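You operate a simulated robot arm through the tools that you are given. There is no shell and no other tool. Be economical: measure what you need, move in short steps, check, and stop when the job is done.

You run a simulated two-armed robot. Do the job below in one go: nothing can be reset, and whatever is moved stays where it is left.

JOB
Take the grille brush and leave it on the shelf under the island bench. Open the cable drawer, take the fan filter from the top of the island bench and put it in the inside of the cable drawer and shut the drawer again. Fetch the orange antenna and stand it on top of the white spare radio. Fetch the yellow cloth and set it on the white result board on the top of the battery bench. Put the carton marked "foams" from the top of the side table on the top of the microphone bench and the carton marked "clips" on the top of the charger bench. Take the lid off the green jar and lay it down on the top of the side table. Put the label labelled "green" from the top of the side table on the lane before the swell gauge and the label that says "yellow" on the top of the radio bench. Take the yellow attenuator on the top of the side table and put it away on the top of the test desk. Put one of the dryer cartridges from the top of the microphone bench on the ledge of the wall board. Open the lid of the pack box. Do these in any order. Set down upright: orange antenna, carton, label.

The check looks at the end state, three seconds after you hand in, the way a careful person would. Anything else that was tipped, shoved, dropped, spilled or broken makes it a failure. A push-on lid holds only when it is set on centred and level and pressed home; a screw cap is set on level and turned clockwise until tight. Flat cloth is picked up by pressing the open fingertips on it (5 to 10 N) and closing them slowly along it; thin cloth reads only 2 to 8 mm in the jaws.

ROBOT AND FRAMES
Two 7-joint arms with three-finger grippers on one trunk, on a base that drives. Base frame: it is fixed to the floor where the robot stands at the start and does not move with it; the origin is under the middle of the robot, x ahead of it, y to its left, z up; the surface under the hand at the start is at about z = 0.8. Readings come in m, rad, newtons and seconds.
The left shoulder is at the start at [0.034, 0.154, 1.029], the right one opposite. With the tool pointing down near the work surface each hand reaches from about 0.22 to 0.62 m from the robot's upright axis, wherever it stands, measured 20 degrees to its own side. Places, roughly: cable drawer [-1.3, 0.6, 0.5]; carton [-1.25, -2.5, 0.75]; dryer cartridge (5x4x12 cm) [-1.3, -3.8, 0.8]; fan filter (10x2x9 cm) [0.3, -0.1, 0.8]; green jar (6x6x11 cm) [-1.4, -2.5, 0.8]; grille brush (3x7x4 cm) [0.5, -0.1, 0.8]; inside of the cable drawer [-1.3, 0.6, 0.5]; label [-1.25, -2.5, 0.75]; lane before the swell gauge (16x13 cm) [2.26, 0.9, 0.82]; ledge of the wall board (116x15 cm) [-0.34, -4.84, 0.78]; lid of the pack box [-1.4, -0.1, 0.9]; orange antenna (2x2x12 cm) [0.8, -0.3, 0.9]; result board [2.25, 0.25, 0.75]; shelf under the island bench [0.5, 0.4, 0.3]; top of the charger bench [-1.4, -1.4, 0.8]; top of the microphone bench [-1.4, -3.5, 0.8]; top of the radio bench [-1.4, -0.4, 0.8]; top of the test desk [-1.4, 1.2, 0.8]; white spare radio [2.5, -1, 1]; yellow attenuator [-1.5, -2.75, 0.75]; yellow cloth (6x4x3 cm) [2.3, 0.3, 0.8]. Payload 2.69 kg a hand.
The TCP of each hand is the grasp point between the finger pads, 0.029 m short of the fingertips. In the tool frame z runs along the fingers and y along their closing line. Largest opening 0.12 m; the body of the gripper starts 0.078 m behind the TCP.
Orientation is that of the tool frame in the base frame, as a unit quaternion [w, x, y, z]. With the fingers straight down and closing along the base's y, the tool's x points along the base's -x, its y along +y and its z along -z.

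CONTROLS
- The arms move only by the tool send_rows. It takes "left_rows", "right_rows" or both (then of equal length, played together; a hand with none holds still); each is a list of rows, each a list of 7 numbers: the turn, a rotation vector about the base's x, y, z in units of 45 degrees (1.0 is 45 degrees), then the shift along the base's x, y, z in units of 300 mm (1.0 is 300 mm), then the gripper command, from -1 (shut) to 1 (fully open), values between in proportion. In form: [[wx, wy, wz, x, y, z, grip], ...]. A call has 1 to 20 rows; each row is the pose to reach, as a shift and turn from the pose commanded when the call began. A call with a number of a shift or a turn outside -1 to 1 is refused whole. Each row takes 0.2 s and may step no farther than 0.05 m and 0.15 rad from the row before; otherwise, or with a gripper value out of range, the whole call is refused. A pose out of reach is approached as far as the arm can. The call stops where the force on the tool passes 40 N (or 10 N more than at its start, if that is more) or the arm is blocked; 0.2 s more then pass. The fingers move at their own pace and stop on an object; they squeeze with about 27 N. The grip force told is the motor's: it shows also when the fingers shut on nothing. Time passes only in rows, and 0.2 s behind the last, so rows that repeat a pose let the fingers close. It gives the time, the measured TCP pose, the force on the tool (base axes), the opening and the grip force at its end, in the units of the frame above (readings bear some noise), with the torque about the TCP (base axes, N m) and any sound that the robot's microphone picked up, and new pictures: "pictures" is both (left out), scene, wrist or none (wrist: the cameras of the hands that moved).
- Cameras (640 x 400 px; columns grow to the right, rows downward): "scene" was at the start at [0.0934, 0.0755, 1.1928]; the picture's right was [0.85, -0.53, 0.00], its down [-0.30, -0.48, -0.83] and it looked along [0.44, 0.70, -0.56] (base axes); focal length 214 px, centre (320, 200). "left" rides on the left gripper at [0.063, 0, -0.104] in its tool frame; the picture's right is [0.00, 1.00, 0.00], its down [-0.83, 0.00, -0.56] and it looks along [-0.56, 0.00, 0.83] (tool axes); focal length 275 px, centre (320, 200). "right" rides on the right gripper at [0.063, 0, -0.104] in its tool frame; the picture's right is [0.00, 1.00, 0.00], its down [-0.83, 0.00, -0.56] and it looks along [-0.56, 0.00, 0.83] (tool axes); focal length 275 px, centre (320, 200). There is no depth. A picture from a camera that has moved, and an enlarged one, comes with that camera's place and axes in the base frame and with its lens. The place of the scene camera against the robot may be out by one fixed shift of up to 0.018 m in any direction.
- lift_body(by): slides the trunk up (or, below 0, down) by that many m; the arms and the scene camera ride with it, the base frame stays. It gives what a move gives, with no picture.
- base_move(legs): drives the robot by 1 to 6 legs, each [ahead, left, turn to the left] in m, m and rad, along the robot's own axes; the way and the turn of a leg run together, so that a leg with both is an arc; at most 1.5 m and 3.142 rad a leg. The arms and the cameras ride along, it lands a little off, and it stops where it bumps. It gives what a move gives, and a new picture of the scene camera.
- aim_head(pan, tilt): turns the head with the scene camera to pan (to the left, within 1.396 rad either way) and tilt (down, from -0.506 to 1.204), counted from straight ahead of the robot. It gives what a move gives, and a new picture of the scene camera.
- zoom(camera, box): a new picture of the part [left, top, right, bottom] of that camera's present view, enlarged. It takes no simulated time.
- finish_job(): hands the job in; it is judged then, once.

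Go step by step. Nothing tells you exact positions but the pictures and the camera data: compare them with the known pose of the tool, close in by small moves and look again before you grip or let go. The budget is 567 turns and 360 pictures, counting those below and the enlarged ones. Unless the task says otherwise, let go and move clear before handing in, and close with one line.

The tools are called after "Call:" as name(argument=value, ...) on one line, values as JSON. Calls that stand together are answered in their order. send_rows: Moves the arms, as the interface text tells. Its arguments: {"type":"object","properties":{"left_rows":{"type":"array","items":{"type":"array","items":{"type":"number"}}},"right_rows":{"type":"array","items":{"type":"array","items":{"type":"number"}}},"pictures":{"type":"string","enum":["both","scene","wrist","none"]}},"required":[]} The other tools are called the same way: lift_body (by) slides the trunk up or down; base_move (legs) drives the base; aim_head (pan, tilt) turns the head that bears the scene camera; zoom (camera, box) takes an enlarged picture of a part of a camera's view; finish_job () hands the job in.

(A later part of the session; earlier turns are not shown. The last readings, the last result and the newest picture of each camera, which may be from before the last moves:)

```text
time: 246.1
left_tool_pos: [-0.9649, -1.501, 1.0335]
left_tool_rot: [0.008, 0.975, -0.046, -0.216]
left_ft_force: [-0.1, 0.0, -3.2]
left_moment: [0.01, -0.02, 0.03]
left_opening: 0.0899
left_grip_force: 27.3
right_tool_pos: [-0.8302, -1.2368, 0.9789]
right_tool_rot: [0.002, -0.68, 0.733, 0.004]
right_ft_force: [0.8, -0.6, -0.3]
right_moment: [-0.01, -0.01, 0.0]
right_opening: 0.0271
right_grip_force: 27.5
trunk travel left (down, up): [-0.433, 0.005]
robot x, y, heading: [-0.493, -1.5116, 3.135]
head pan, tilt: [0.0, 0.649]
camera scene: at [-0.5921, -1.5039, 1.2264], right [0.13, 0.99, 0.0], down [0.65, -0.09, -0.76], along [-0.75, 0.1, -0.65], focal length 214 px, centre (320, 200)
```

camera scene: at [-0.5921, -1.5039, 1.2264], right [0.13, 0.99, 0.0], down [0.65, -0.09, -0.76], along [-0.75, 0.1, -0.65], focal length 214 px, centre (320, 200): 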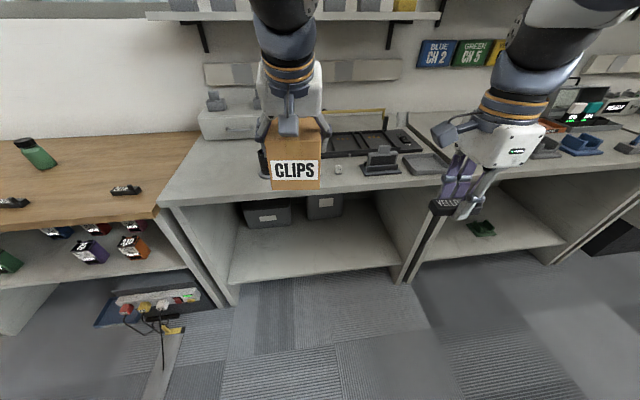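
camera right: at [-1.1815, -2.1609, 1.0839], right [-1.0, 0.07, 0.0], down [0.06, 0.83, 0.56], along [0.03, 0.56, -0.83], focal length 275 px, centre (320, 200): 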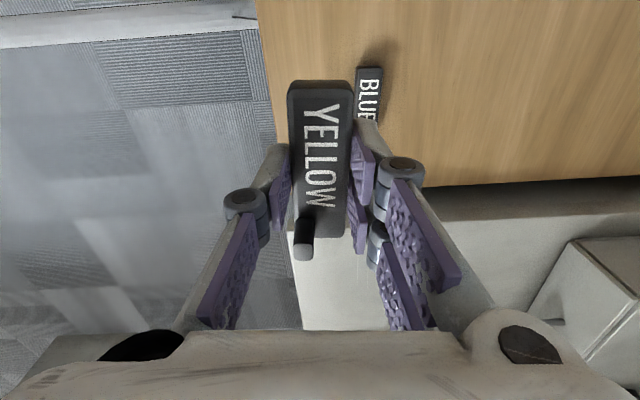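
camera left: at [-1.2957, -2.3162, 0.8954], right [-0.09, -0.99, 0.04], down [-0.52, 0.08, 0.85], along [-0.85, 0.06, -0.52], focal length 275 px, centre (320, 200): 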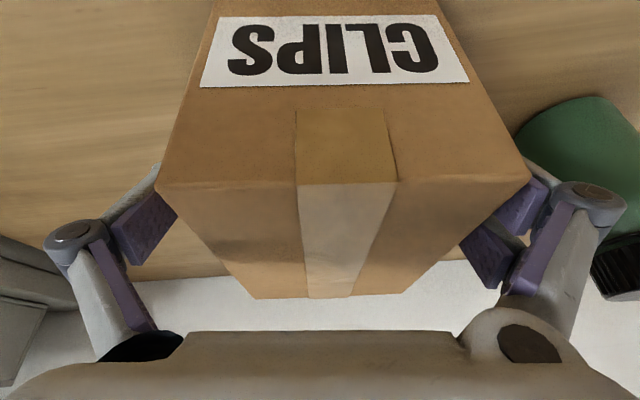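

Free space on the charger bench at about (-1.25, -1.68). Drive there with the carton.

Call:
base_move(legs=[[0.28, 0.18, 0]])

Call:
send_rows(left_rows=[[0, 0, 0, 0, 0, -0.05, -0.6]], pictures="wrist")

```text
time: 248.3
left_tool_pos: [-1.245, -1.6803, 1.0338]
left_tool_rot: [0.008, 0.975, -0.046, -0.216]
left_ft_force: [0.9, 0.4, -3.5]
left_moment: [0.04, -0.03, -0.01]
left_opening: 0.0896
left_grip_force: 26.7
right_tool_pos: [-1.1128, -1.4167, 0.9784]
right_tool_rot: [0.0, -0.682, 0.732, 0.004]
right_ft_force: [-1.1, 0.6, -0.7]
right_moment: [0.04, 0.0, 0.0]
right_opening: 0.0268
right_grip_force: 27.3
trunk travel left (down, up): [-0.433, 0.005]
robot x, y, heading: [-0.7744, -1.6926, 3.142]
head pan, tilt: [0.0, 0.649]
camera scene: at [-0.874, -1.6825, 1.2269], right [0.13, 0.99, 0.0], down [0.64, -0.09, -0.76], along [-0.75, 0.1, -0.65], focal length 214 px, centre (320, 200)
```

scene: 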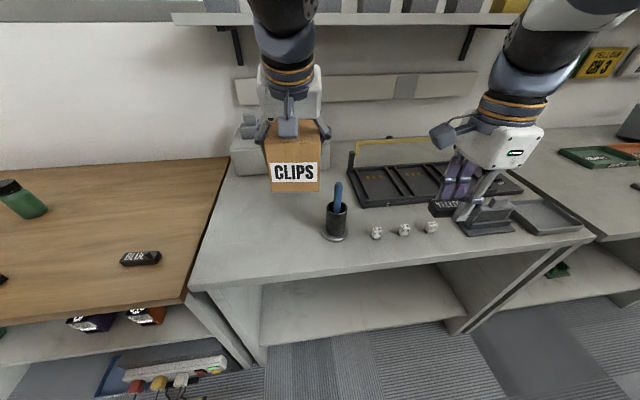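

```text
time: 248.7
left_tool_pos: [-1.2467, -1.6807, 1.0201]
left_tool_rot: [0.008, 0.976, -0.043, -0.215]
left_ft_force: [0.6, 0.1, -2.5]
left_moment: [-0.01, -0.03, 0.01]
left_opening: 0.0896
left_grip_force: 27.1
right_tool_pos: [-1.1124, -1.4142, 0.9793]
right_tool_rot: [0.001, -0.681, 0.732, 0.003]
right_ft_force: [0.0, -0.6, 0.7]
right_moment: [-0.02, -0.01, -0.03]
right_opening: 0.027
right_grip_force: 27.1
trunk travel left (down, up): [-0.433, 0.005]
robot x, y, heading: [-0.7738, -1.6925, 3.141]
head pan, tilt: [0.0, 0.649]
camera left: at [-1.1444, -1.6883, 1.0872], right [-0.09, -1.0, 0.04], down [-0.52, 0.08, 0.85], along [-0.85, 0.06, -0.52], focal length 275 px, centre (320, 200)
```

left: 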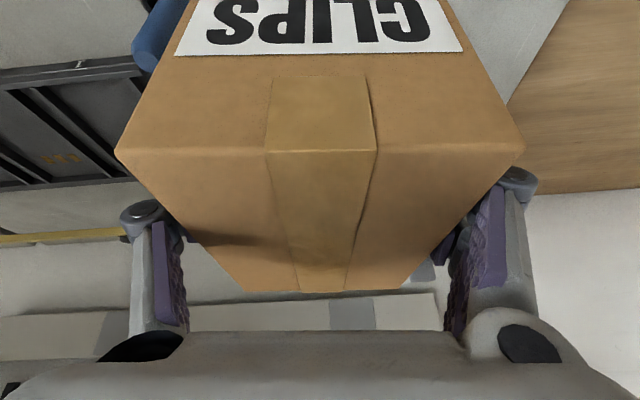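

A pencil cup stands at about (-1.18, -1.60); shift left 8 cm for clearance, then lower.

Call:
base_move(legs=[[0, 0.085, 0]])

Call:
send_rows(left_rows=[[0, 0, 0, 0, 0, -0.14, -0.6], [0, 0, 0, 0, 0, -0.28, -0.6], [0, 0, 0, 0, 0, -0.38, -0.6], [0, 0, 0, 0, 0, -0.42, -0.6]], pictures="both")

```text
time: 250.0
left_tool_pos: [-1.245, -1.7665, 1.0192]
left_tool_rot: [0.007, 0.975, -0.044, -0.216]
left_ft_force: [1.2, -0.1, -2.5]
left_moment: [0.02, -0.03, -0.01]
left_opening: 0.0901
left_grip_force: 26.8
right_tool_pos: [-1.1122, -1.5001, 0.9796]
right_tool_rot: [0.002, -0.681, 0.732, 0.003]
right_ft_force: [-0.2, -0.4, 0.2]
right_moment: [-0.01, 0.02, -0.03]
right_opening: 0.027
right_grip_force: 27.4
trunk travel left (down, up): [-0.433, 0.005]
robot x, y, heading: [-0.775, -1.7741, 3.135]
head pan, tilt: [0.0, 0.649]
camera scene: at [-0.8731, -1.7649, 1.2258], right [0.16, 0.99, 0.0], down [0.65, -0.1, -0.75], along [-0.74, 0.12, -0.66], focal length 214 px, centre (320, 200)
```

scene: 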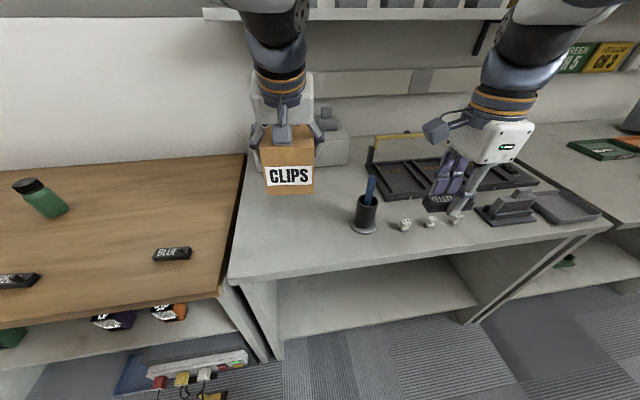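

```text
time: 251.0
left_tool_pos: [-1.2449, -1.7644, 0.8929]
left_tool_rot: [0.008, 0.976, -0.045, -0.215]
left_ft_force: [-0.3, 0.3, -3.1]
left_moment: [0.01, -0.04, 0.03]
left_opening: 0.0897
left_grip_force: 27.0
right_tool_pos: [-1.1116, -1.4989, 0.9779]
right_tool_rot: [0.001, -0.682, 0.732, 0.002]
right_ft_force: [-0.2, 0.1, 0.4]
right_moment: [-0.02, 0.01, -0.01]
right_opening: 0.027
right_grip_force: 26.9
trunk travel left (down, up): [-0.433, 0.005]
robot x, y, heading: [-0.778, -1.7754, 3.137]
head pan, tilt: [0.0, 0.649]
camera scene: at [-0.877, -1.7707, 1.2325], right [0.08, 1.0, 0.0], down [0.6, -0.05, -0.8], along [-0.8, 0.06, -0.6], focal length 214 px, centre (320, 200)
camera left: at [-1.1434, -1.7723, 0.9605], right [-0.09, -1.0, 0.04], down [-0.52, 0.08, 0.85], along [-0.85, 0.06, -0.52], focal length 275 px, centre (320, 200)
```

scene: 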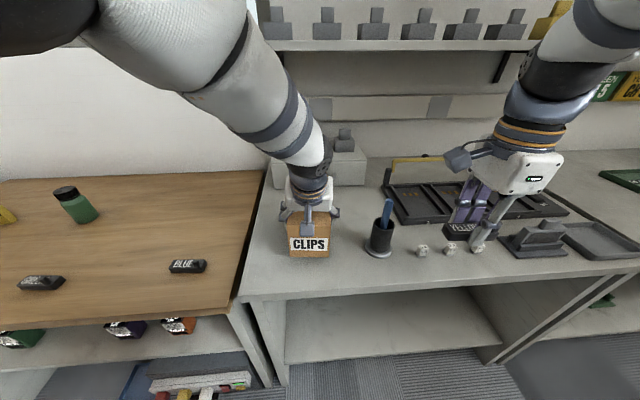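
left: 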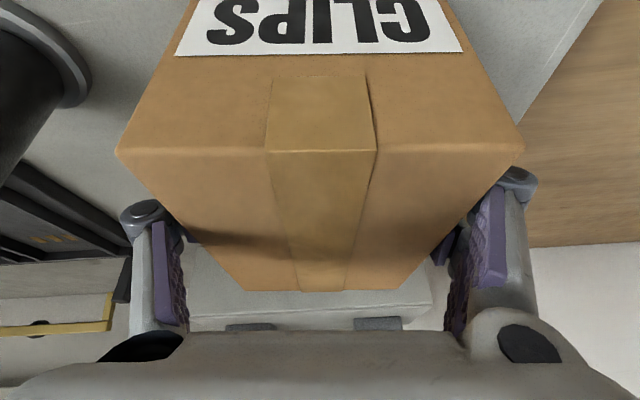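

Call:
send_rows(left_rows=[[0, 0, 0, 0, 0, -0.02, -0.6], [0, 0, 0, 0, 0, -0.035, -0.6]], pictures="none")

Call:
send_rows(left_rows=[[0, 0, 0, 0, 0, -0.01, -0.6], [0, 0, 0, 0, 0, -0.015, -0.6]], pictures="none")

```text
time: 251.6
left_tool_pos: [-1.2448, -1.7637, 0.8834]
left_tool_rot: [0.008, 0.975, -0.045, -0.216]
left_ft_force: [-0.5, 0.2, -2.9]
left_moment: [0.03, 0.0, -0.01]
left_opening: 0.0897
left_grip_force: 26.7
right_tool_pos: [-1.1122, -1.4995, 0.9793]
right_tool_rot: [0.0, -0.681, 0.733, 0.002]
right_ft_force: [0.5, 0.4, 0.1]
right_moment: [0.01, -0.01, 0.01]
right_opening: 0.0269
right_grip_force: 27.4
trunk travel left (down, up): [-0.433, 0.005]
robot x, y, heading: [-0.7793, -1.7786, 3.137]
head pan, tilt: [0.0, 0.649]
```

```text
time: 252.2
left_tool_pos: [-1.2444, -1.7641, 0.8798]
left_tool_rot: [0.008, 0.975, -0.044, -0.216]
left_ft_force: [-0.1, -0.5, -3.4]
left_moment: [-0.01, -0.04, 0.02]
left_opening: 0.0897
left_grip_force: 27.4
right_tool_pos: [-1.1122, -1.4986, 0.9789]
right_tool_rot: [0.001, -0.682, 0.732, 0.003]
right_ft_force: [0.7, -0.1, -0.6]
right_moment: [-0.01, -0.01, -0.04]
right_opening: 0.027
right_grip_force: 27.1
trunk travel left (down, up): [-0.433, 0.005]
robot x, y, heading: [-0.7751, -1.7782, 3.14]
head pan, tilt: [0.0, 0.649]
```

Call:
send_rows(left_rows=[[0, 0, 0, 0, 0, -0.01, -0.6], [0, 0, 0, 0, 0, -0.02, -0.6]], pictures="none")

Call:
send_rows(left_rows=[[0, 0, 0, 0, 0, -0.008, -0.6]], pictures="none")

```text
time: 252.8
left_tool_pos: [-1.2449, -1.7633, 0.873]
left_tool_rot: [0.007, 0.975, -0.045, -0.216]
left_ft_force: [-0.6, 0.4, -2.8]
left_moment: [0.01, 0.02, 0.0]
left_opening: 0.0899
left_grip_force: 26.5
right_tool_pos: [-1.111, -1.4988, 0.9798]
right_tool_rot: [0.001, -0.682, 0.732, 0.003]
right_ft_force: [0.2, -0.2, -0.8]
right_moment: [0.0, -0.02, -0.03]
right_opening: 0.027
right_grip_force: 27.0
trunk travel left (down, up): [-0.433, 0.005]
robot x, y, heading: [-0.7807, -1.7776, 3.14]
head pan, tilt: [0.0, 0.649]
```

```text
time: 253.2
left_tool_pos: [-1.2454, -1.7637, 0.8717]
left_tool_rot: [0.007, 0.975, -0.044, -0.217]
left_ft_force: [1.2, -0.9, 5.4]
left_moment: [0.25, -0.63, -0.15]
left_opening: 0.0897
left_grip_force: 27.1
right_tool_pos: [-1.1113, -1.4999, 0.9804]
right_tool_rot: [0.0, -0.682, 0.732, 0.004]
right_ft_force: [1.2, -0.1, -0.6]
right_moment: [0.02, 0.02, -0.01]
right_opening: 0.0268
right_grip_force: 26.7
trunk travel left (down, up): [-0.433, 0.005]
robot x, y, heading: [-0.7766, -1.7771, 3.141]
head pan, tilt: [0.0, 0.649]
```

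Carton touches the bench. Release and rise.

Call:
send_rows(left_rows=[[0, 0, 0, 0, 0, 0, 0.2], [0, 0, 0, 0, 0, 0, 1], [0, 0, 0, 0, 0, 0, 1], [0, 0, 0, 0.02, 0, 0.1, 1], [0, 0, 0, 0.06, 0, 0.24, 1], [0, 0, 0, 0.1, 0, 0.38, 1], [0, 0, 0, 0.15, 0, 0.52, 1], [0, 0, 0, 0.25, 0, 0.62, 1]], pictures="scene")

```text
time: 255.0
left_tool_pos: [-1.1685, -1.7647, 1.0564]
left_tool_rot: [0.008, 0.975, -0.045, -0.217]
left_ft_force: [-0.4, 0.7, 0.3]
left_moment: [0.01, 0.01, 0.02]
left_opening: 0.12
left_grip_force: 0.1
right_tool_pos: [-1.1114, -1.5004, 0.9806]
right_tool_rot: [0.0, -0.682, 0.732, 0.004]
right_ft_force: [0.5, 0.1, 0.1]
right_moment: [-0.01, 0.05, -0.02]
right_opening: 0.027
right_grip_force: 26.6
trunk travel left (down, up): [-0.433, 0.005]
robot x, y, heading: [-0.7776, -1.7794, 3.136]
head pan, tilt: [0.0, 0.649]
camera scene: at [-0.8761, -1.7778, 1.2338], right [0.01, 1.0, 0.0], down [0.59, 0.0, -0.81], along [-0.81, 0.0, -0.59], focal length 214 px, centre (320, 200)
```

scene: 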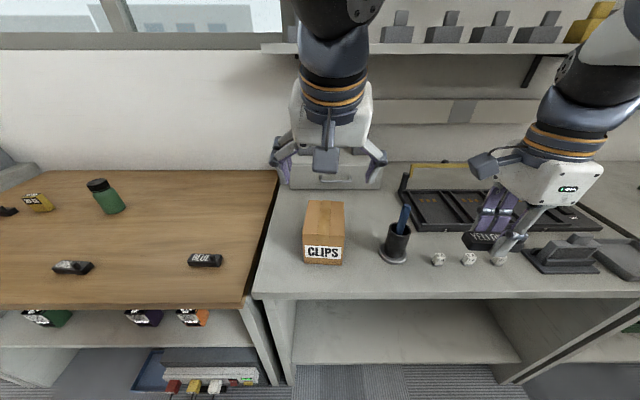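

CLIPS is placed. Carry the YELLOW label north to the radio bench.

Call:
base_move(legs=[[-0.25, 0, 0], [0, -1.05, 0]])

```text
time: 264.9
left_tool_pos: [-0.9138, -0.7062, 1.0548]
left_tool_rot: [0.007, 0.975, -0.045, -0.216]
left_ft_force: [0.1, 0.9, 0.2]
left_moment: [0.01, -0.01, -0.05]
left_opening: 0.1198
left_grip_force: 0.1
right_tool_pos: [-0.8557, -0.4419, 0.9784]
right_tool_rot: [0.0, -0.681, 0.732, 0.003]
right_ft_force: [-0.8, 0.4, 0.7]
right_moment: [-0.04, 0.0, -0.02]
right_opening: 0.0272
right_grip_force: 27.1
trunk travel left (down, up): [-0.433, 0.005]
robot x, y, heading: [-0.5212, -0.7216, 3.137]
head pan, tilt: [0.0, 0.649]
camera scene: at [-0.6201, -0.7201, 1.2319], right [0.01, 1.0, 0.0], down [0.6, 0.0, -0.8], along [-0.8, 0.01, -0.6], focal length 214 px, centre (320, 200)
```

scene: 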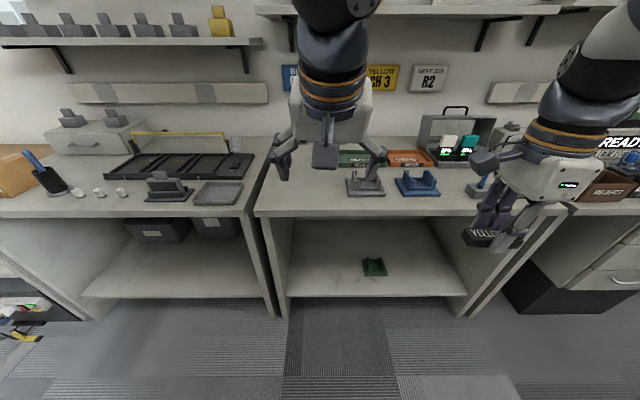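

Free area on the radio bench lies around (-1.22, -0.76). Drive so the label hovers there.

Call:
base_move(legs=[[0.3, 0.32, 0]])

Call:
send_rows(right_rows=[[0, 0, 0, -0.1, 0, -0.05, -1], [0, 0, 0, -0.2, 0, -0.15, -1]], pictures="both")

```text
time: 267.9
left_tool_pos: [-1.2119, -1.0293, 1.0547]
left_tool_rot: [0.007, 0.976, -0.044, -0.215]
left_ft_force: [-0.1, 1.2, 0.1]
left_moment: [0.0, 0.0, -0.01]
left_opening: 0.12
left_grip_force: 0.0
right_tool_pos: [-1.1531, -0.763, 0.9792]
right_tool_rot: [0.001, -0.682, 0.732, 0.003]
right_ft_force: [-0.1, 0.0, -0.5]
right_moment: [0.03, -0.03, 0.01]
right_opening: 0.0269
right_grip_force: 27.1
trunk travel left (down, up): [-0.433, 0.005]
robot x, y, heading: [-0.819, -1.0397, 3.144]
head pan, tilt: [0.0, 0.649]
camera scene: at [-0.9185, -1.0411, 1.232], right [0.0, 1.0, 0.0], down [0.6, 0.0, -0.8], along [-0.8, 0.0, -0.6], focal length 214 px, centre (320, 200)
```

scene: 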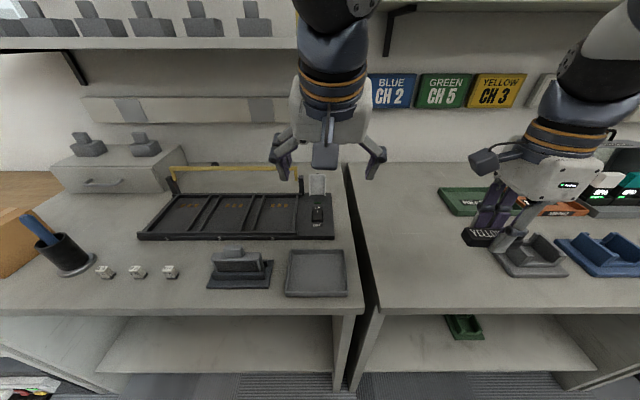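

```text
time: 268.5
left_tool_pos: [-1.2121, -1.0274, 1.0536]
left_tool_rot: [0.007, 0.976, -0.044, -0.214]
left_ft_force: [0.3, -0.5, -1.1]
left_moment: [-0.01, 0.01, -0.01]
left_opening: 0.1201
left_grip_force: 0.1
right_tool_pos: [-1.2149, -0.7642, 0.9333]
right_tool_rot: [0.002, -0.682, 0.732, 0.003]
right_ft_force: [0.4, 0.5, 0.9]
right_moment: [-0.03, -0.02, 0.0]
right_opening: 0.0272
right_grip_force: 26.7
trunk travel left (down, up): [-0.433, 0.005]
robot x, y, heading: [-0.8229, -1.045, 3.137]
head pan, tilt: [0.0, 0.649]
camera scene: at [-0.9193, -1.0406, 1.2317], right [0.0, 1.0, 0.0], down [0.6, 0.0, -0.8], along [-0.8, 0.0, -0.6], focal length 214 px, centre (320, 200)
camera right: at [-1.219, -0.8275, 1.0376], right [-1.0, 0.07, 0.0], down [0.06, 0.83, 0.56], along [0.04, 0.56, -0.83], focal length 275 px, centre (320, 200)
```

scene: 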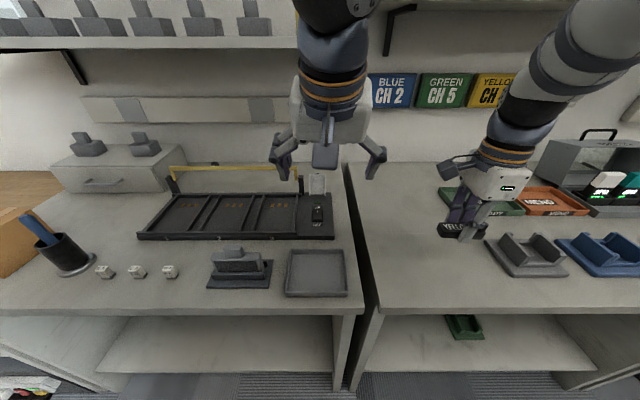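
right: 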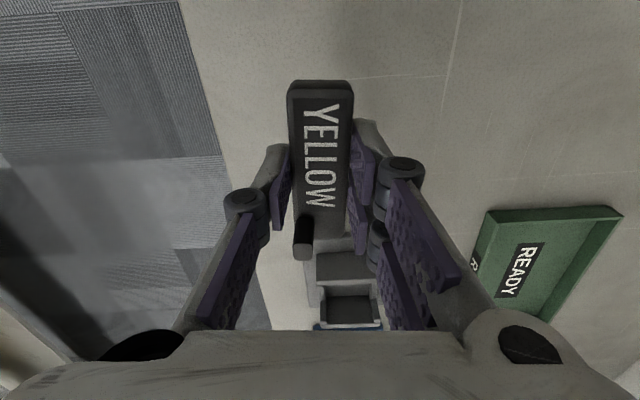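

Shift slightly left and lower the label to the bench.

Call:
send_rows(right_rows=[[0, 0, 0, 0, -0.06, -0.1, -1], [0, 0, 0, 0, -0.12, -0.2, -1], [0, 0, 0, 0, -0.12, -0.29, -1], [0, 0, 0, 0, -0.12, -0.32, -1]], pictures="none")

Call:
send_rows(right_rows=[[0, 0, 0, 0, 0, -0.012, -1]], pictures="none")

Call:
send_rows(right_rows=[[0, 0, 0, 0, 0, -0.012, -1]], pictures="wrist")

```text
time: 269.5
left_tool_pos: [-1.2125, -1.0291, 1.0541]
left_tool_rot: [0.008, 0.975, -0.044, -0.216]
left_ft_force: [0.4, 0.3, 0.4]
left_moment: [-0.02, 0.02, -0.01]
left_opening: 0.12
left_grip_force: 0.1
right_tool_pos: [-1.2154, -0.7999, 0.8371]
right_tool_rot: [0.001, -0.682, 0.731, 0.004]
right_ft_force: [-0.1, -0.4, 0.0]
right_moment: [-0.02, 0.0, -0.02]
right_opening: 0.0271
right_grip_force: 27.2
trunk travel left (down, up): [-0.433, 0.005]
robot x, y, heading: [-0.8142, -1.0425, 3.14]
head pan, tilt: [0.0, 0.649]
```

```text
time: 269.9
left_tool_pos: [-1.2115, -1.0282, 1.0549]
left_tool_rot: [0.007, 0.976, -0.044, -0.215]
left_ft_force: [0.1, 0.3, -0.2]
left_moment: [-0.03, 0.01, -0.03]
left_opening: 0.12
left_grip_force: 0.1
right_tool_pos: [-1.215, -0.8007, 0.8341]
right_tool_rot: [0.001, -0.682, 0.731, 0.003]
right_ft_force: [-0.8, -0.8, -0.4]
right_moment: [-0.01, 0.01, -0.03]
right_opening: 0.0269
right_grip_force: 26.2
trunk travel left (down, up): [-0.433, 0.005]
robot x, y, heading: [-0.8193, -1.0409, 3.144]
head pan, tilt: [0.0, 0.649]
```

```text
time: 270.3
left_tool_pos: [-1.2127, -1.0293, 1.0548]
left_tool_rot: [0.008, 0.976, -0.044, -0.215]
left_ft_force: [-0.5, 0.8, 0.2]
left_moment: [0.0, -0.03, -0.02]
left_opening: 0.1199
left_grip_force: 0.0
right_tool_pos: [-1.2145, -0.7996, 0.8299]
right_tool_rot: [0.001, -0.682, 0.731, 0.003]
right_ft_force: [-0.3, -0.2, -0.4]
right_moment: [-0.01, 0.03, 0.0]
right_opening: 0.0271
right_grip_force: 27.1
trunk travel left (down, up): [-0.433, 0.005]
robot x, y, heading: [-0.8156, -1.0393, 3.137]
head pan, tilt: [0.0, 0.649]
camera right: at [-1.218, -0.8634, 0.9347], right [-1.0, 0.06, 0.0], down [0.06, 0.83, 0.56], along [0.03, 0.56, -0.83], focal length 275 px, centre (320, 200)
```

right: 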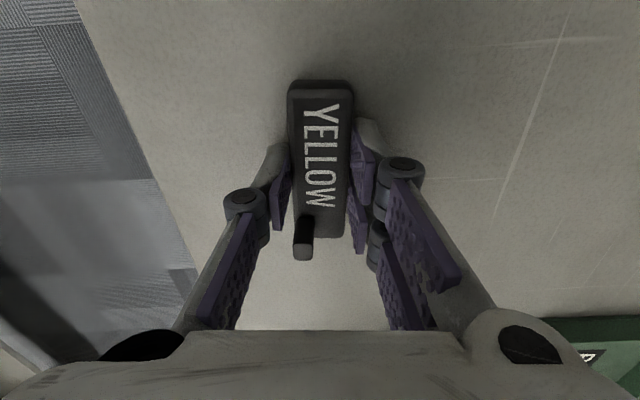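

Call:
send_rows(right_rows=[[0, 0, 0, 0, 0, -0.012, -1]], pictures="none")

Call:
send_rows(right_rows=[[0, 0, 0, 0, 0, -0.01, -1]], pictures="none")

```text
time: 270.7
left_tool_pos: [-1.211, -1.0285, 1.0553]
left_tool_rot: [0.007, 0.975, -0.044, -0.216]
left_ft_force: [0.5, -0.4, 0.1]
left_moment: [0.03, 0.01, -0.02]
left_opening: 0.1202
left_grip_force: 0.0
right_tool_pos: [-1.214, -0.7993, 0.8283]
right_tool_rot: [0.001, -0.682, 0.731, 0.003]
right_ft_force: [2.1, 0.5, 10.4]
right_moment: [-0.09, -0.25, 0.04]
right_opening: 0.0271
right_grip_force: 26.8
trunk travel left (down, up): [-0.433, 0.005]
robot x, y, heading: [-0.8184, -1.0403, 3.14]
head pan, tilt: [0.0, 0.649]
```

```text
time: 271.1
left_tool_pos: [-1.2079, -1.0284, 1.0577]
left_tool_rot: [0.007, 0.975, -0.045, -0.218]
left_ft_force: [0.4, 0.3, -0.1]
left_moment: [-0.02, -0.03, -0.03]
left_opening: 0.12
left_grip_force: 0.1
right_tool_pos: [-1.2133, -0.7998, 0.8284]
right_tool_rot: [-0.003, -0.682, 0.731, 0.007]
right_ft_force: [4.9, 2.1, 34.3]
right_moment: [-0.21, -0.78, 0.11]
right_opening: 0.0271
right_grip_force: 27.4
trunk travel left (down, up): [-0.433, 0.005]
robot x, y, heading: [-0.8181, -1.0428, 3.143]
head pan, tilt: [0.0, 0.649]
```

Contact. Relieve, release, and rise.

Call:
send_rows(right_rows=[[0, 0, 0, 0, 0, 0.012, -1], [0, 0, 0, 0, 0, 0.012, -0.4], [0, 0, 0, 0, 0, 0.012, 0], [0, 0, 0, 0, 0, 0.12, 0], [0, 0, 0, 0, 0, 0.27, 0], [0, 0, 0, 0, 0, 0.42, 0], [0, 0, 0, 0.05, 0, 0.56, 0], [0, 0, 0, 0.1, 0, 0.7, 0]], pictures="both")

```text
time: 272.9
left_tool_pos: [-1.2107, -1.0292, 1.0546]
left_tool_rot: [0.007, 0.975, -0.043, -0.216]
left_ft_force: [0.1, -0.1, -0.1]
left_moment: [0.03, -0.01, 0.01]
left_opening: 0.12
left_grip_force: 0.1
right_tool_pos: [-1.1832, -0.8008, 1.0348]
right_tool_rot: [0.001, -0.682, 0.731, 0.003]
right_ft_force: [0.8, -0.1, -0.3]
right_moment: [-0.01, 0.03, -0.01]
right_opening: 0.0601
right_grip_force: 0.0
trunk travel left (down, up): [-0.433, 0.005]
robot x, y, heading: [-0.8181, -1.0437, 3.143]
head pan, tilt: [0.0, 0.649]
camera scene: at [-0.9178, -1.0415, 1.2321], right [0.0, 1.0, 0.0], down [0.6, 0.0, -0.8], along [-0.8, 0.0, -0.6], focal length 214 px, centre (320, 200)
camera right: at [-1.1864, -0.8644, 1.1389], right [-1.0, 0.07, 0.0], down [0.06, 0.83, 0.56], along [0.03, 0.56, -0.83], focal length 275 px, centre (320, 200)
```

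scene: 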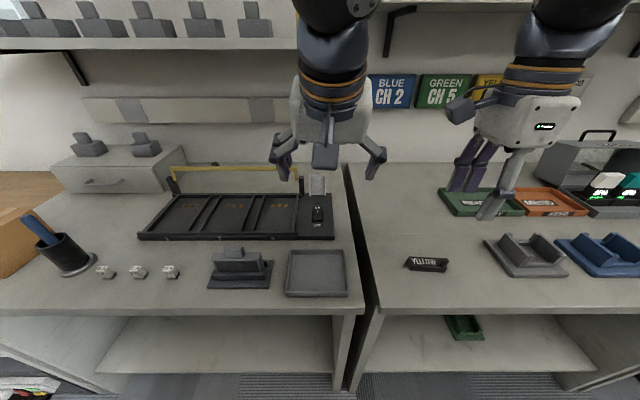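
right: 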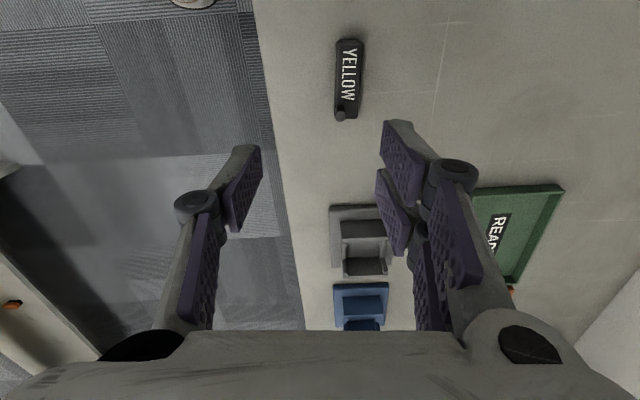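

YELLOW label stands on the radio bench. Return to the side table for the jar; also rotate the right hand back to neutral yaw.

Call:
base_move(legs=[[-0.3, 0, 0], [0, 1.4, 0], [0.28, 0, 0]])

Call:
send_rows(right_rows=[[0, 0, 0.18, 0, 0, 0, 0.6], [0, 0, 0.36, 0, 0.05, 0.03, 0.6], [0, 0, 0.54, 0, 0.1, 0.06, 0.6], [0, 0, 0.72, 0, 0.15, 0.09, 0.6], [0, 0, 0.9, 0, 0.2, 0.12, 0.6], [0, 0, 1, 0, 0.25, 0.15, 0.6]], left_rows=[[0, 0.1, 0, 0, 0, 0, 0.6], [0, 0.2, 0, 0, 0, 0, 0.6], [0, 0.3, 0, 0, 0, 0, 0.6], [0, 0.4, 0, 0, 0, 0, 0.6], [0, 0.5, 0, 0, 0, 0, 0.6], [0, 0.56, 0.11, 0, 0, 0, 0.6]], pictures="both")

```text
time: 287.0
left_tool_pos: [-1.1807, -2.4343, 1.055]
left_tool_rot: [0.008, 0.976, -0.039, -0.215]
left_ft_force: [-0.2, 0.3, 0.5]
left_moment: [-0.01, -0.01, -0.03]
left_opening: 0.1204
left_grip_force: 0.0
right_tool_pos: [-1.1564, -2.2058, 1.0336]
right_tool_rot: [0.001, -0.686, 0.728, 0.003]
right_ft_force: [0.1, -1.0, -0.7]
right_moment: [-0.01, -0.01, -0.01]
right_opening: 0.0601
right_grip_force: 0.1
trunk travel left (down, up): [-0.433, 0.005]
robot x, y, heading: [-0.7851, -2.441, -3.135]
head pan, tilt: [0.0, 0.649]
camera scene: at [-0.8885, -2.4436, 1.232], right [-0.01, 1.0, 0.0], down [0.6, 0.0, -0.8], along [-0.8, -0.01, -0.6], focal length 214 px, centre (320, 200)
```

scene: 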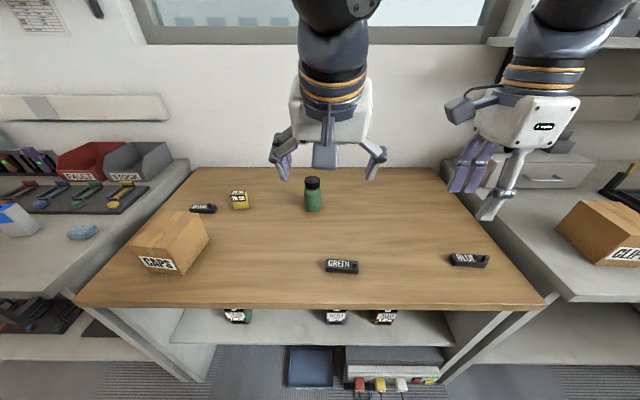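

```text
time: 288.4
left_tool_pos: [-1.1828, -2.4344, 1.0525]
left_tool_rot: [0.026, 0.907, 0.009, -0.42]
left_ft_force: [-0.6, -0.2, 0.7]
left_moment: [-0.02, 0.01, 0.0]
left_opening: 0.0956
left_grip_force: 0.0
right_tool_pos: [-1.1562, -2.1298, 1.0769]
right_tool_rot: [0.0, 0.912, -0.41, -0.002]
right_ft_force: [0.3, 0.4, 0.3]
right_moment: [0.02, 0.0, 0.0]
right_opening: 0.0958
right_grip_force: 0.1
trunk travel left (down, up): [-0.433, 0.005]
robot x, y, heading: [-0.7904, -2.4431, -3.129]
head pan, tilt: [0.0, 0.649]
camera scene: at [-0.8898, -2.4383, 1.2347], right [0.05, 1.0, 0.0], down [0.57, -0.03, -0.82], along [-0.82, 0.04, -0.57], focal length 214 px, centre (320, 200)
camera right: at [-1.1137, -2.1773, 1.1822], right [-0.74, -0.67, 0.0], down [-0.55, 0.62, 0.56], along [-0.37, 0.41, -0.83], focal length 275 px, centre (320, 200)
camera left: at [-1.0626, -2.4315, 1.0715], right [0.04, -1.0, 0.04], down [-0.11, 0.04, 0.99], along [-0.99, -0.04, -0.11], focal length 275 px, centre (320, 200)
```

scene: 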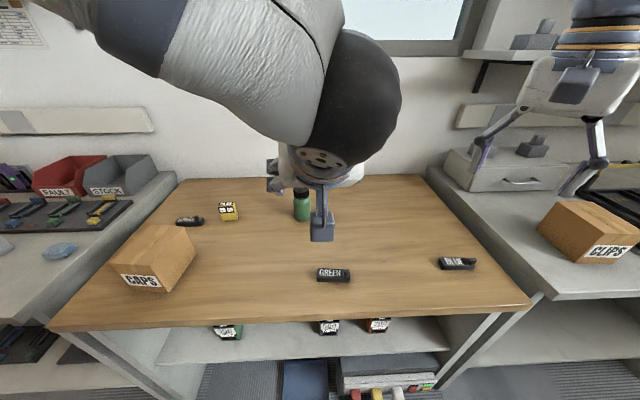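
right: 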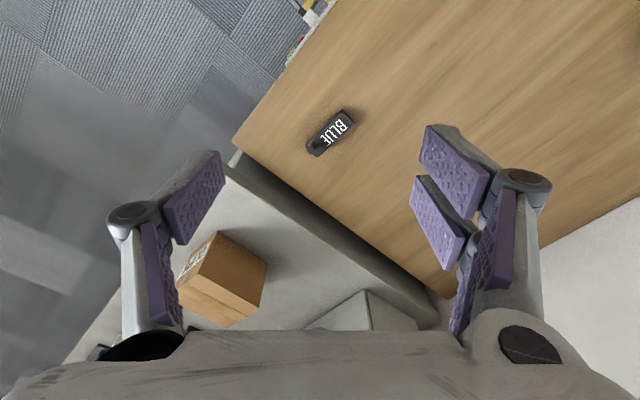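
left: 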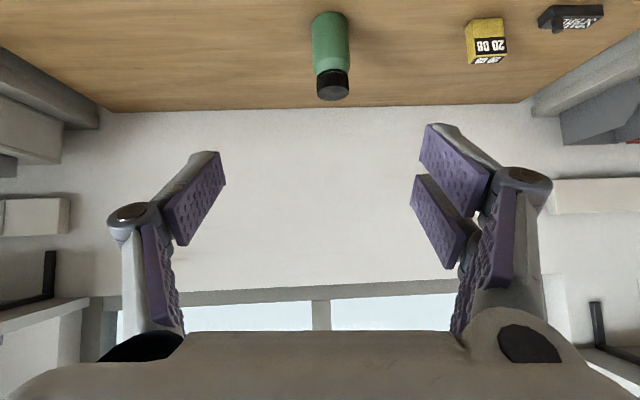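

Jar at about (-1.459, -2.474). Level the left hand and move to a pre-grasp point in front of the jar.

Call:
send_rows(left_rows=[[0.025, 0, -0.025, -0.1, -0.03, -0.05, 0.6], [0.051, 0, -0.0485, -0.2, -0.06, -0.13, 0.6], [0.051, 0, -0.0485, -0.3, -0.1, -0.23, 0.6], [0.051, 0, -0.0485, -0.4, -0.12, -0.34, 0.6], [0.051, 0, -0.0485, -0.5, -0.133, -0.44, 0.6], [0.051, 0, -0.0485, -0.59, -0.133, -0.54, 0.6]], pictures="wrist")

```text
time: 289.8
left_tool_pos: [-1.3598, -2.4733, 0.8911]
left_tool_rot: [0.0, 0.907, -0.003, -0.422]
left_ft_force: [-0.9, -0.4, -0.2]
left_moment: [0.01, 0.02, 0.01]
left_opening: 0.0959
left_grip_force: 0.1
right_tool_pos: [-1.1566, -2.1303, 1.0784]
right_tool_rot: [0.001, 0.912, -0.41, -0.002]
right_ft_force: [-0.5, -0.4, -0.6]
right_moment: [0.04, -0.03, 0.03]
right_opening: 0.0961
right_grip_force: 0.0
trunk travel left (down, up): [-0.433, 0.005]
robot x, y, heading: [-0.7879, -2.4445, -3.13]
head pan, tilt: [0.0, 0.649]
camera left: at [-1.2385, -2.476, 0.9106], right [-0.01, -1.0, 0.01], down [-0.11, 0.01, 0.99], along [-0.99, 0.01, -0.11], focal length 275 px, centre (320, 200)
```

left: 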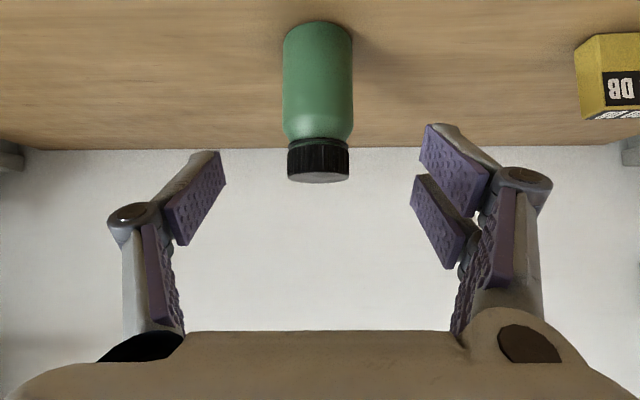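

Centred. Advance along the tool axis onto the jar body and close.

Call:
send_rows(left_rows=[[0, 0, 0, -0.11, 0.003, -0.1, 0.6], [0, 0, 0, -0.22, 0.003, -0.2, 0.6], [0, 0, 0, -0.32, 0.003, -0.3, 0.6], [0, 0, 0, -0.32, 0.003, -0.3, 0.1], [0, 0, 0, -0.32, 0.003, -0.3, -0.5], [0, 0, 0, -0.32, 0.003, -0.3, -0.8]], pictures="wrist")

```text
time: 291.2
left_tool_pos: [-1.4549, -2.4732, 0.8026]
left_tool_rot: [-0.001, 0.906, -0.003, -0.423]
left_ft_force: [-0.7, 1.2, 0.4]
left_moment: [-0.03, 0.02, 0.0]
left_opening: 0.0537
left_grip_force: 27.9
right_tool_pos: [-1.1561, -2.1299, 1.0782]
right_tool_rot: [0.001, 0.912, -0.41, -0.003]
right_ft_force: [0.2, -0.2, -0.1]
right_moment: [-0.01, -0.01, -0.03]
right_opening: 0.0959
right_grip_force: 0.1
trunk travel left (down, up): [-0.433, 0.005]
robot x, y, heading: [-0.7878, -2.4398, -3.135]
head pan, tilt: [0.0, 0.649]
camera left: at [-1.333, -2.4752, 0.8202], right [-0.01, -1.0, 0.01], down [-0.11, 0.01, 0.99], along [-0.99, 0.01, -0.11], focal length 275 px, centre (320, 200)
```

left: 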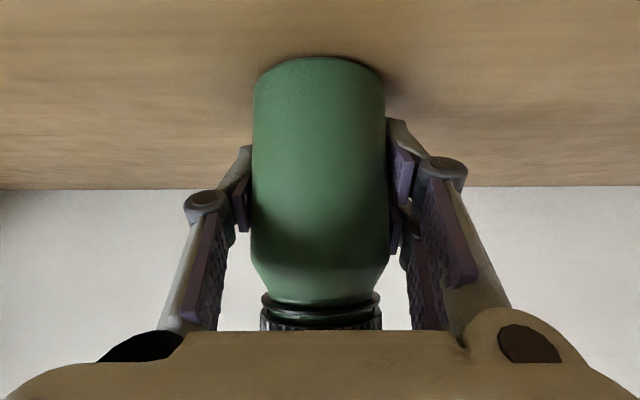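

Jar body gripped. Lift it and bring it back in front of the robot.

Call:
send_rows(left_rows=[[0, 0, 0, 0, 0, 0.1, -0.8], [0, 0, 0, 0, 0, 0.22, -0.8], [0, 0, 0, 0.05, 0, 0.34, -0.8], [0, 0, 0, 0.15, 0, 0.42, -0.8], [0, 0, 0, 0.28, 0, 0.47, -0.8], [0, 0, 0, 0.42, 0.02, 0.5, -0.8], [0, 0, 0, 0.56, 0.04, 0.5, -0.8], [0, 0, 0, 0.7, 0.06, 0.5, -0.8], [0, 0, 0, 0.78, 0.08, 0.5, -0.8]], right_rows=[[0, 0, 0.1, 0, 0, 0, 0.3], [0, 0, 0.2, 0, 0, 0.05, 0.3], [0, 0, 0.3, 0, 0, 0.1, 0.3], [0, 0, 0.4, 0, 0, 0.15, 0.3], [0, 0, 0.5, 0, 0, 0.2, 0.3], [0, 0, 0.5, 0, 0, 0.22, 0.3], [0, 0, 0.5, 0, 0, 0.22, 0.3], [0, 0, 0.5, 0, 0, 0.22, 0.3], [0, 0, 0.5, 0, 0, 0.22, 0.3]], pictures="both")

```text
time: 293.2
left_tool_pos: [-1.2196, -2.4483, 0.95]
left_tool_rot: [-0.001, 0.907, -0.002, -0.42]
left_ft_force: [0.3, -0.2, -1.7]
left_moment: [-0.02, 0.01, -0.02]
left_opening: 0.0535
left_grip_force: 26.8
right_tool_pos: [-1.1562, -2.1293, 1.1449]
right_tool_rot: [0.001, 0.975, -0.224, -0.003]
right_ft_force: [-0.4, 0.3, -0.1]
right_moment: [0.02, -0.03, -0.05]
right_opening: 0.078
right_grip_force: 0.0
trunk travel left (down, up): [-0.433, 0.005]
robot x, y, heading: [-0.7872, -2.4411, -3.127]
head pan, tilt: [0.0, 0.649]
camera scene: at [-0.8932, -2.4443, 1.25], right [-0.02, 1.0, 0.0], down [0.43, 0.01, -0.9], along [-0.9, -0.01, -0.43], focal length 214 px, centre (320, 200)
camera right: at [-1.0983, -2.1577, 1.2487], right [-0.43, -0.9, 0.0], down [-0.75, 0.36, 0.56], along [-0.51, 0.24, -0.83], focal length 275 px, centre (320, 200)
camera left: at [-1.0987, -2.4508, 0.9697], right [-0.01, -1.0, 0.0], down [-0.11, 0.0, 0.99], along [-0.99, 0.01, -0.11], focal length 275 px, centre (320, 200)
```

scene: 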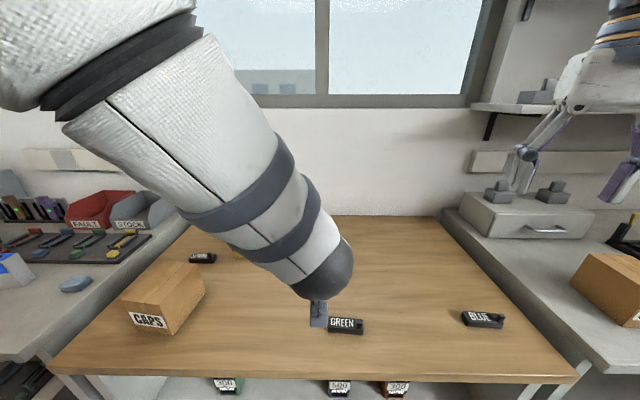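
right: 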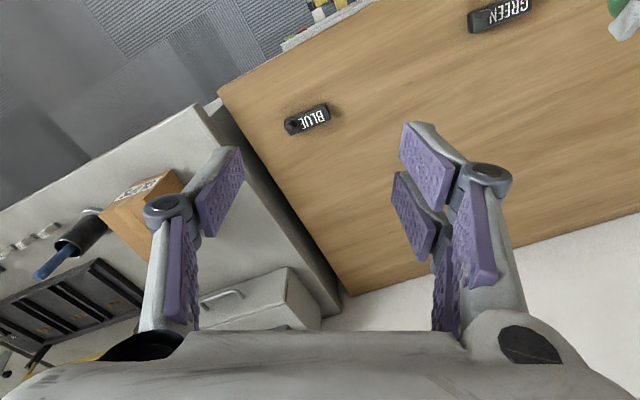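
left: 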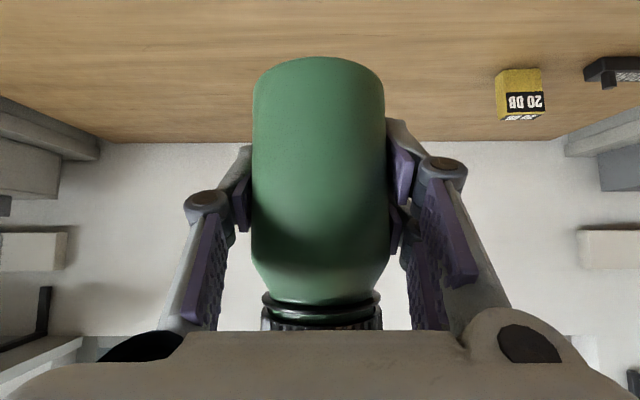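

Jar axis is at about (-1.223, -2.449), cap top z≈1.017. Bring the right hand above the cap, pre-turned clockwise.

Call:
send_rows(right_rows=[[0, 0, -0.1, -0.04, -0.14, 0, 0.2], [0, 0, -0.2, -0.08, -0.28, 0, 0.2], [0, 0, -0.3, -0.12, -0.42, 0, 0.2], [0, 0, -0.4, -0.16, -0.56, 0, 0.2], [0, 0, -0.5, -0.2, -0.7, 0, 0.2]], pictures="both")

```text
time: 294.4
left_tool_pos: [-1.2219, -2.449, 0.951]
left_tool_rot: [-0.001, 0.907, -0.003, -0.421]
left_ft_force: [0.6, -0.7, -1.9]
left_moment: [0.02, -0.01, 0.01]
left_opening: 0.0539
left_grip_force: 27.0
right_tool_pos: [-1.2174, -2.342, 1.1458]
right_tool_rot: [0.0, 0.912, -0.41, -0.003]
right_ft_force: [0.5, -0.3, -0.4]
right_moment: [0.0, 0.0, 0.01]
right_opening: 0.0721
right_grip_force: 0.0
trunk travel left (down, up): [-0.433, 0.005]
robot x, y, heading: [-0.7924, -2.4422, -3.134]
head pan, tilt: [0.0, 0.649]
camera scene: at [-0.8938, -2.4443, 1.2501], right [-0.01, 1.0, 0.0], down [0.43, 0.0, -0.9], along [-0.9, -0.01, -0.43], focal length 214 px, centre (320, 200)
camera right: at [-1.1746, -2.3903, 1.2499], right [-0.75, -0.67, 0.0], down [-0.55, 0.62, 0.56], along [-0.37, 0.42, -0.83], focal length 275 px, centre (320, 200)
```

scene: 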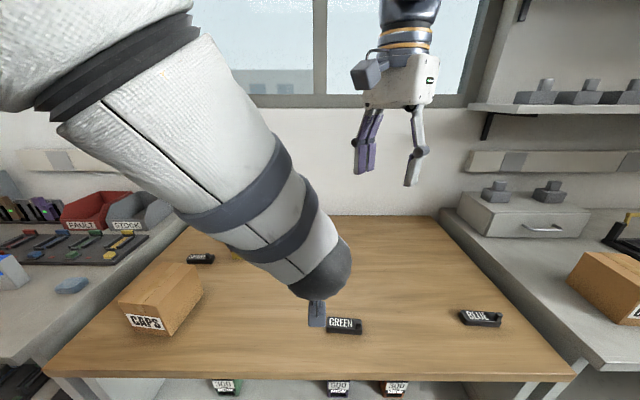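
right: 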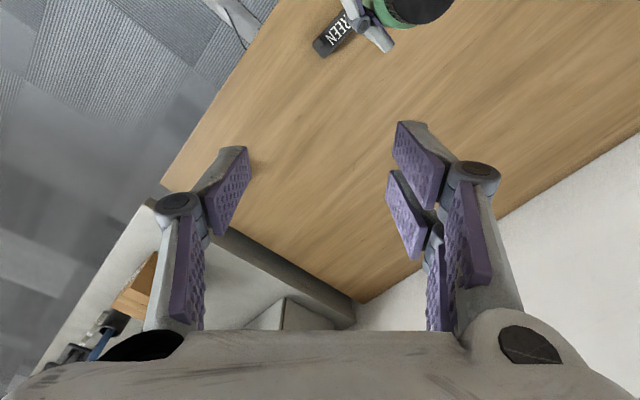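

Call:
send_rows(right_rows=[[0, 0, 0, -0.005, -0.12, 0, 0.2], [0, 0, 0, -0.01, -0.24, 0, 0.2], [0, 0, 0, -0.017, -0.355, -0.05, 0.2]], pictures="both")

```text
time: 295.2
left_tool_pos: [-1.2199, -2.449, 0.9501]
left_tool_rot: [-0.001, 0.907, -0.003, -0.421]
left_ft_force: [0.7, 0.6, -0.3]
left_moment: [0.02, 0.04, -0.02]
left_opening: 0.0538
left_grip_force: 27.0
right_tool_pos: [-1.2226, -2.4473, 1.1299]
right_tool_rot: [0.0, 0.912, -0.41, -0.003]
right_ft_force: [-0.1, 0.1, -0.5]
right_moment: [0.01, 0.02, 0.04]
right_opening: 0.072
right_grip_force: 0.1
trunk travel left (down, up): [-0.433, 0.005]
robot x, y, heading: [-0.7869, -2.4468, -3.131]
head pan, tilt: [0.0, 0.649]
camera scene: at [-0.8938, -2.4438, 1.2501], right [0.0, 1.0, 0.0], down [0.43, 0.0, -0.9], along [-0.9, 0.0, -0.43], focal length 214 px, centre (320, 200)
camera right: at [-1.1796, -2.4946, 1.2342], right [-0.75, -0.67, 0.0], down [-0.55, 0.62, 0.56], along [-0.38, 0.42, -0.83], focal length 275 px, centre (320, 200)
```

scene: 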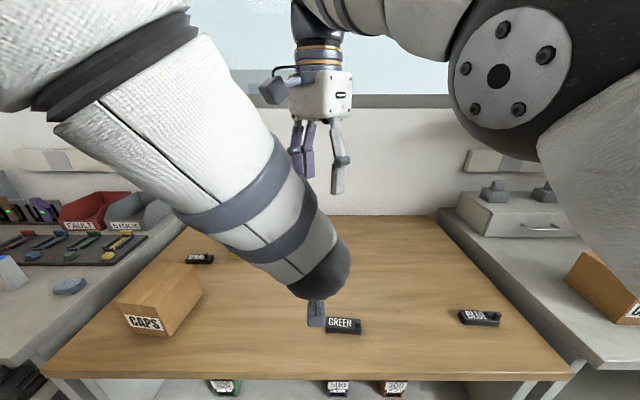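
right: 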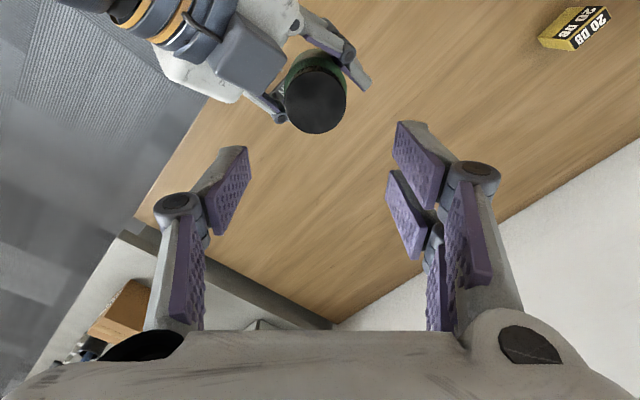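

Cap centre is (-1.213, -2.4545), 4.8 cm wide. Shift, reduce the pre-turn a bit and lower so only the upper cap is gripped.

Call:
send_rows(right_rows=[[0, 0, 0.1, 0.015, -0.012, -0.08, 0.1], [0, 0, 0.18, 0.032, -0.024, -0.2, 0.1], [0, 0, 0.18, 0.032, -0.024, -0.3, 0.1]], pictures="wrist")

```text
time: 296.0
left_tool_pos: [-1.2211, -2.4489, 0.9516]
left_tool_rot: [0.0, 0.906, -0.004, -0.422]
left_ft_force: [-0.2, 0.3, -1.7]
left_moment: [-0.01, -0.02, -0.02]
left_opening: 0.0538
left_grip_force: 26.5
right_tool_pos: [-1.2133, -2.4537, 1.0392]
right_tool_rot: [0.002, 0.939, -0.344, -0.003]
right_ft_force: [-0.1, 0.3, 1.2]
right_moment: [-0.01, 0.02, 0.0]
right_opening: 0.066
right_grip_force: 0.1
trunk travel left (down, up): [-0.433, 0.005]
robot x, y, heading: [-0.7899, -2.4457, -3.133]
head pan, tilt: [0.0, 0.649]
camera right: at [-1.1636, -2.4947, 1.1435], right [-0.64, -0.77, 0.0], down [-0.63, 0.53, 0.56], along [-0.43, 0.36, -0.83], focal length 275 px, centre (320, 200)
```

right: 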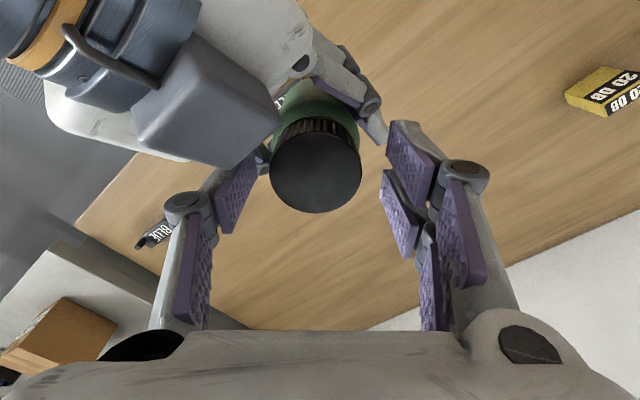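

Call:
send_rows(right_rows=[[0, 0, 0.12, -0.002, 0.008, 0, 0.1], [0, 0, 0.24, -0.002, 0.01, -0.02, 0.1], [0, 0, 0.24, -0.002, 0.01, -0.035, 0.1]], pictures="wrist")

```text
time: 296.8
left_tool_pos: [-1.2204, -2.4485, 0.9531]
left_tool_rot: [0.0, 0.906, -0.003, -0.423]
left_ft_force: [1.0, 0.3, -0.8]
left_moment: [0.03, 0.01, 0.03]
left_opening: 0.0537
left_grip_force: 27.0
right_tool_pos: [-1.2117, -2.4519, 1.0295]
right_tool_rot: [0.001, 0.967, -0.254, -0.003]
right_ft_force: [0.4, -0.1, 0.7]
right_moment: [-0.01, 0.02, 0.0]
right_opening: 0.0658
right_grip_force: 0.1
trunk travel left (down, up): [-0.433, 0.005]
robot x, y, heading: [-0.7925, -2.4428, -3.131]
head pan, tilt: [0.0, 0.649]
camera right: at [-1.1565, -2.4821, 1.1336], right [-0.49, -0.87, 0.0], down [-0.72, 0.41, 0.56], along [-0.49, 0.27, -0.83], focal length 275 px, centre (320, 200)
```

right: 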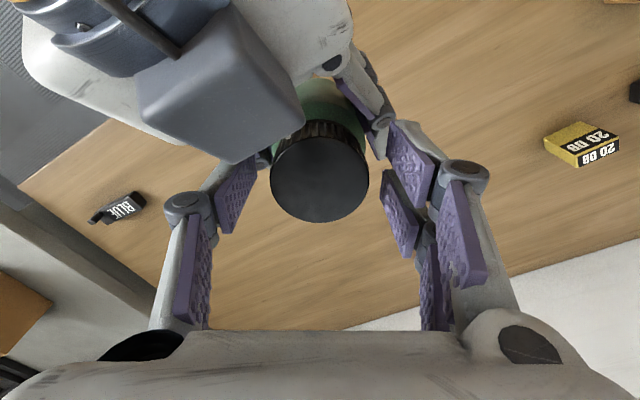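

Close on the cap.

Call:
send_rows(right_rows=[[0, 0, 0, 0, 0, 0, -0.2], [0, 0, 0, 0, 0, 0, -0.6], [0, 0, 0, 0, 0, 0, -1], [0, 0, 0, 0, 0, 0, -1]], pictures="wrist")

```text
time: 297.8
left_tool_pos: [-1.2205, -2.4484, 0.9515]
left_tool_rot: [0.0, 0.906, -0.003, -0.423]
left_ft_force: [-3.2, -3.1, -1.5]
left_moment: [-0.07, 0.01, 0.0]
left_opening: 0.0533
left_grip_force: 26.9
right_tool_pos: [-1.2129, -2.4519, 1.029]
right_tool_rot: [0.001, 0.967, -0.255, -0.003]
right_ft_force: [3.5, 1.7, 0.2]
right_moment: [0.28, -0.19, 0.0]
right_opening: 0.0445
right_grip_force: 27.0
trunk travel left (down, up): [-0.433, 0.005]
robot x, y, heading: [-0.79, -2.4437, -3.132]
head pan, tilt: [0.0, 0.649]
camera right: at [-1.1565, -2.4821, 1.1335], right [-0.49, -0.87, 0.0], down [-0.72, 0.41, 0.56], along [-0.49, 0.27, -0.83], focal length 275 px, centre (320, 200)
```

right: 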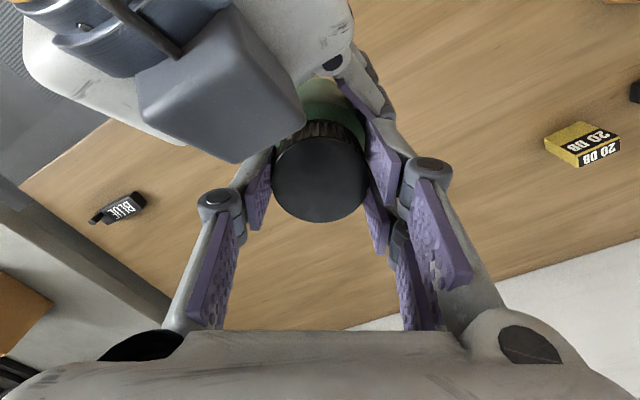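

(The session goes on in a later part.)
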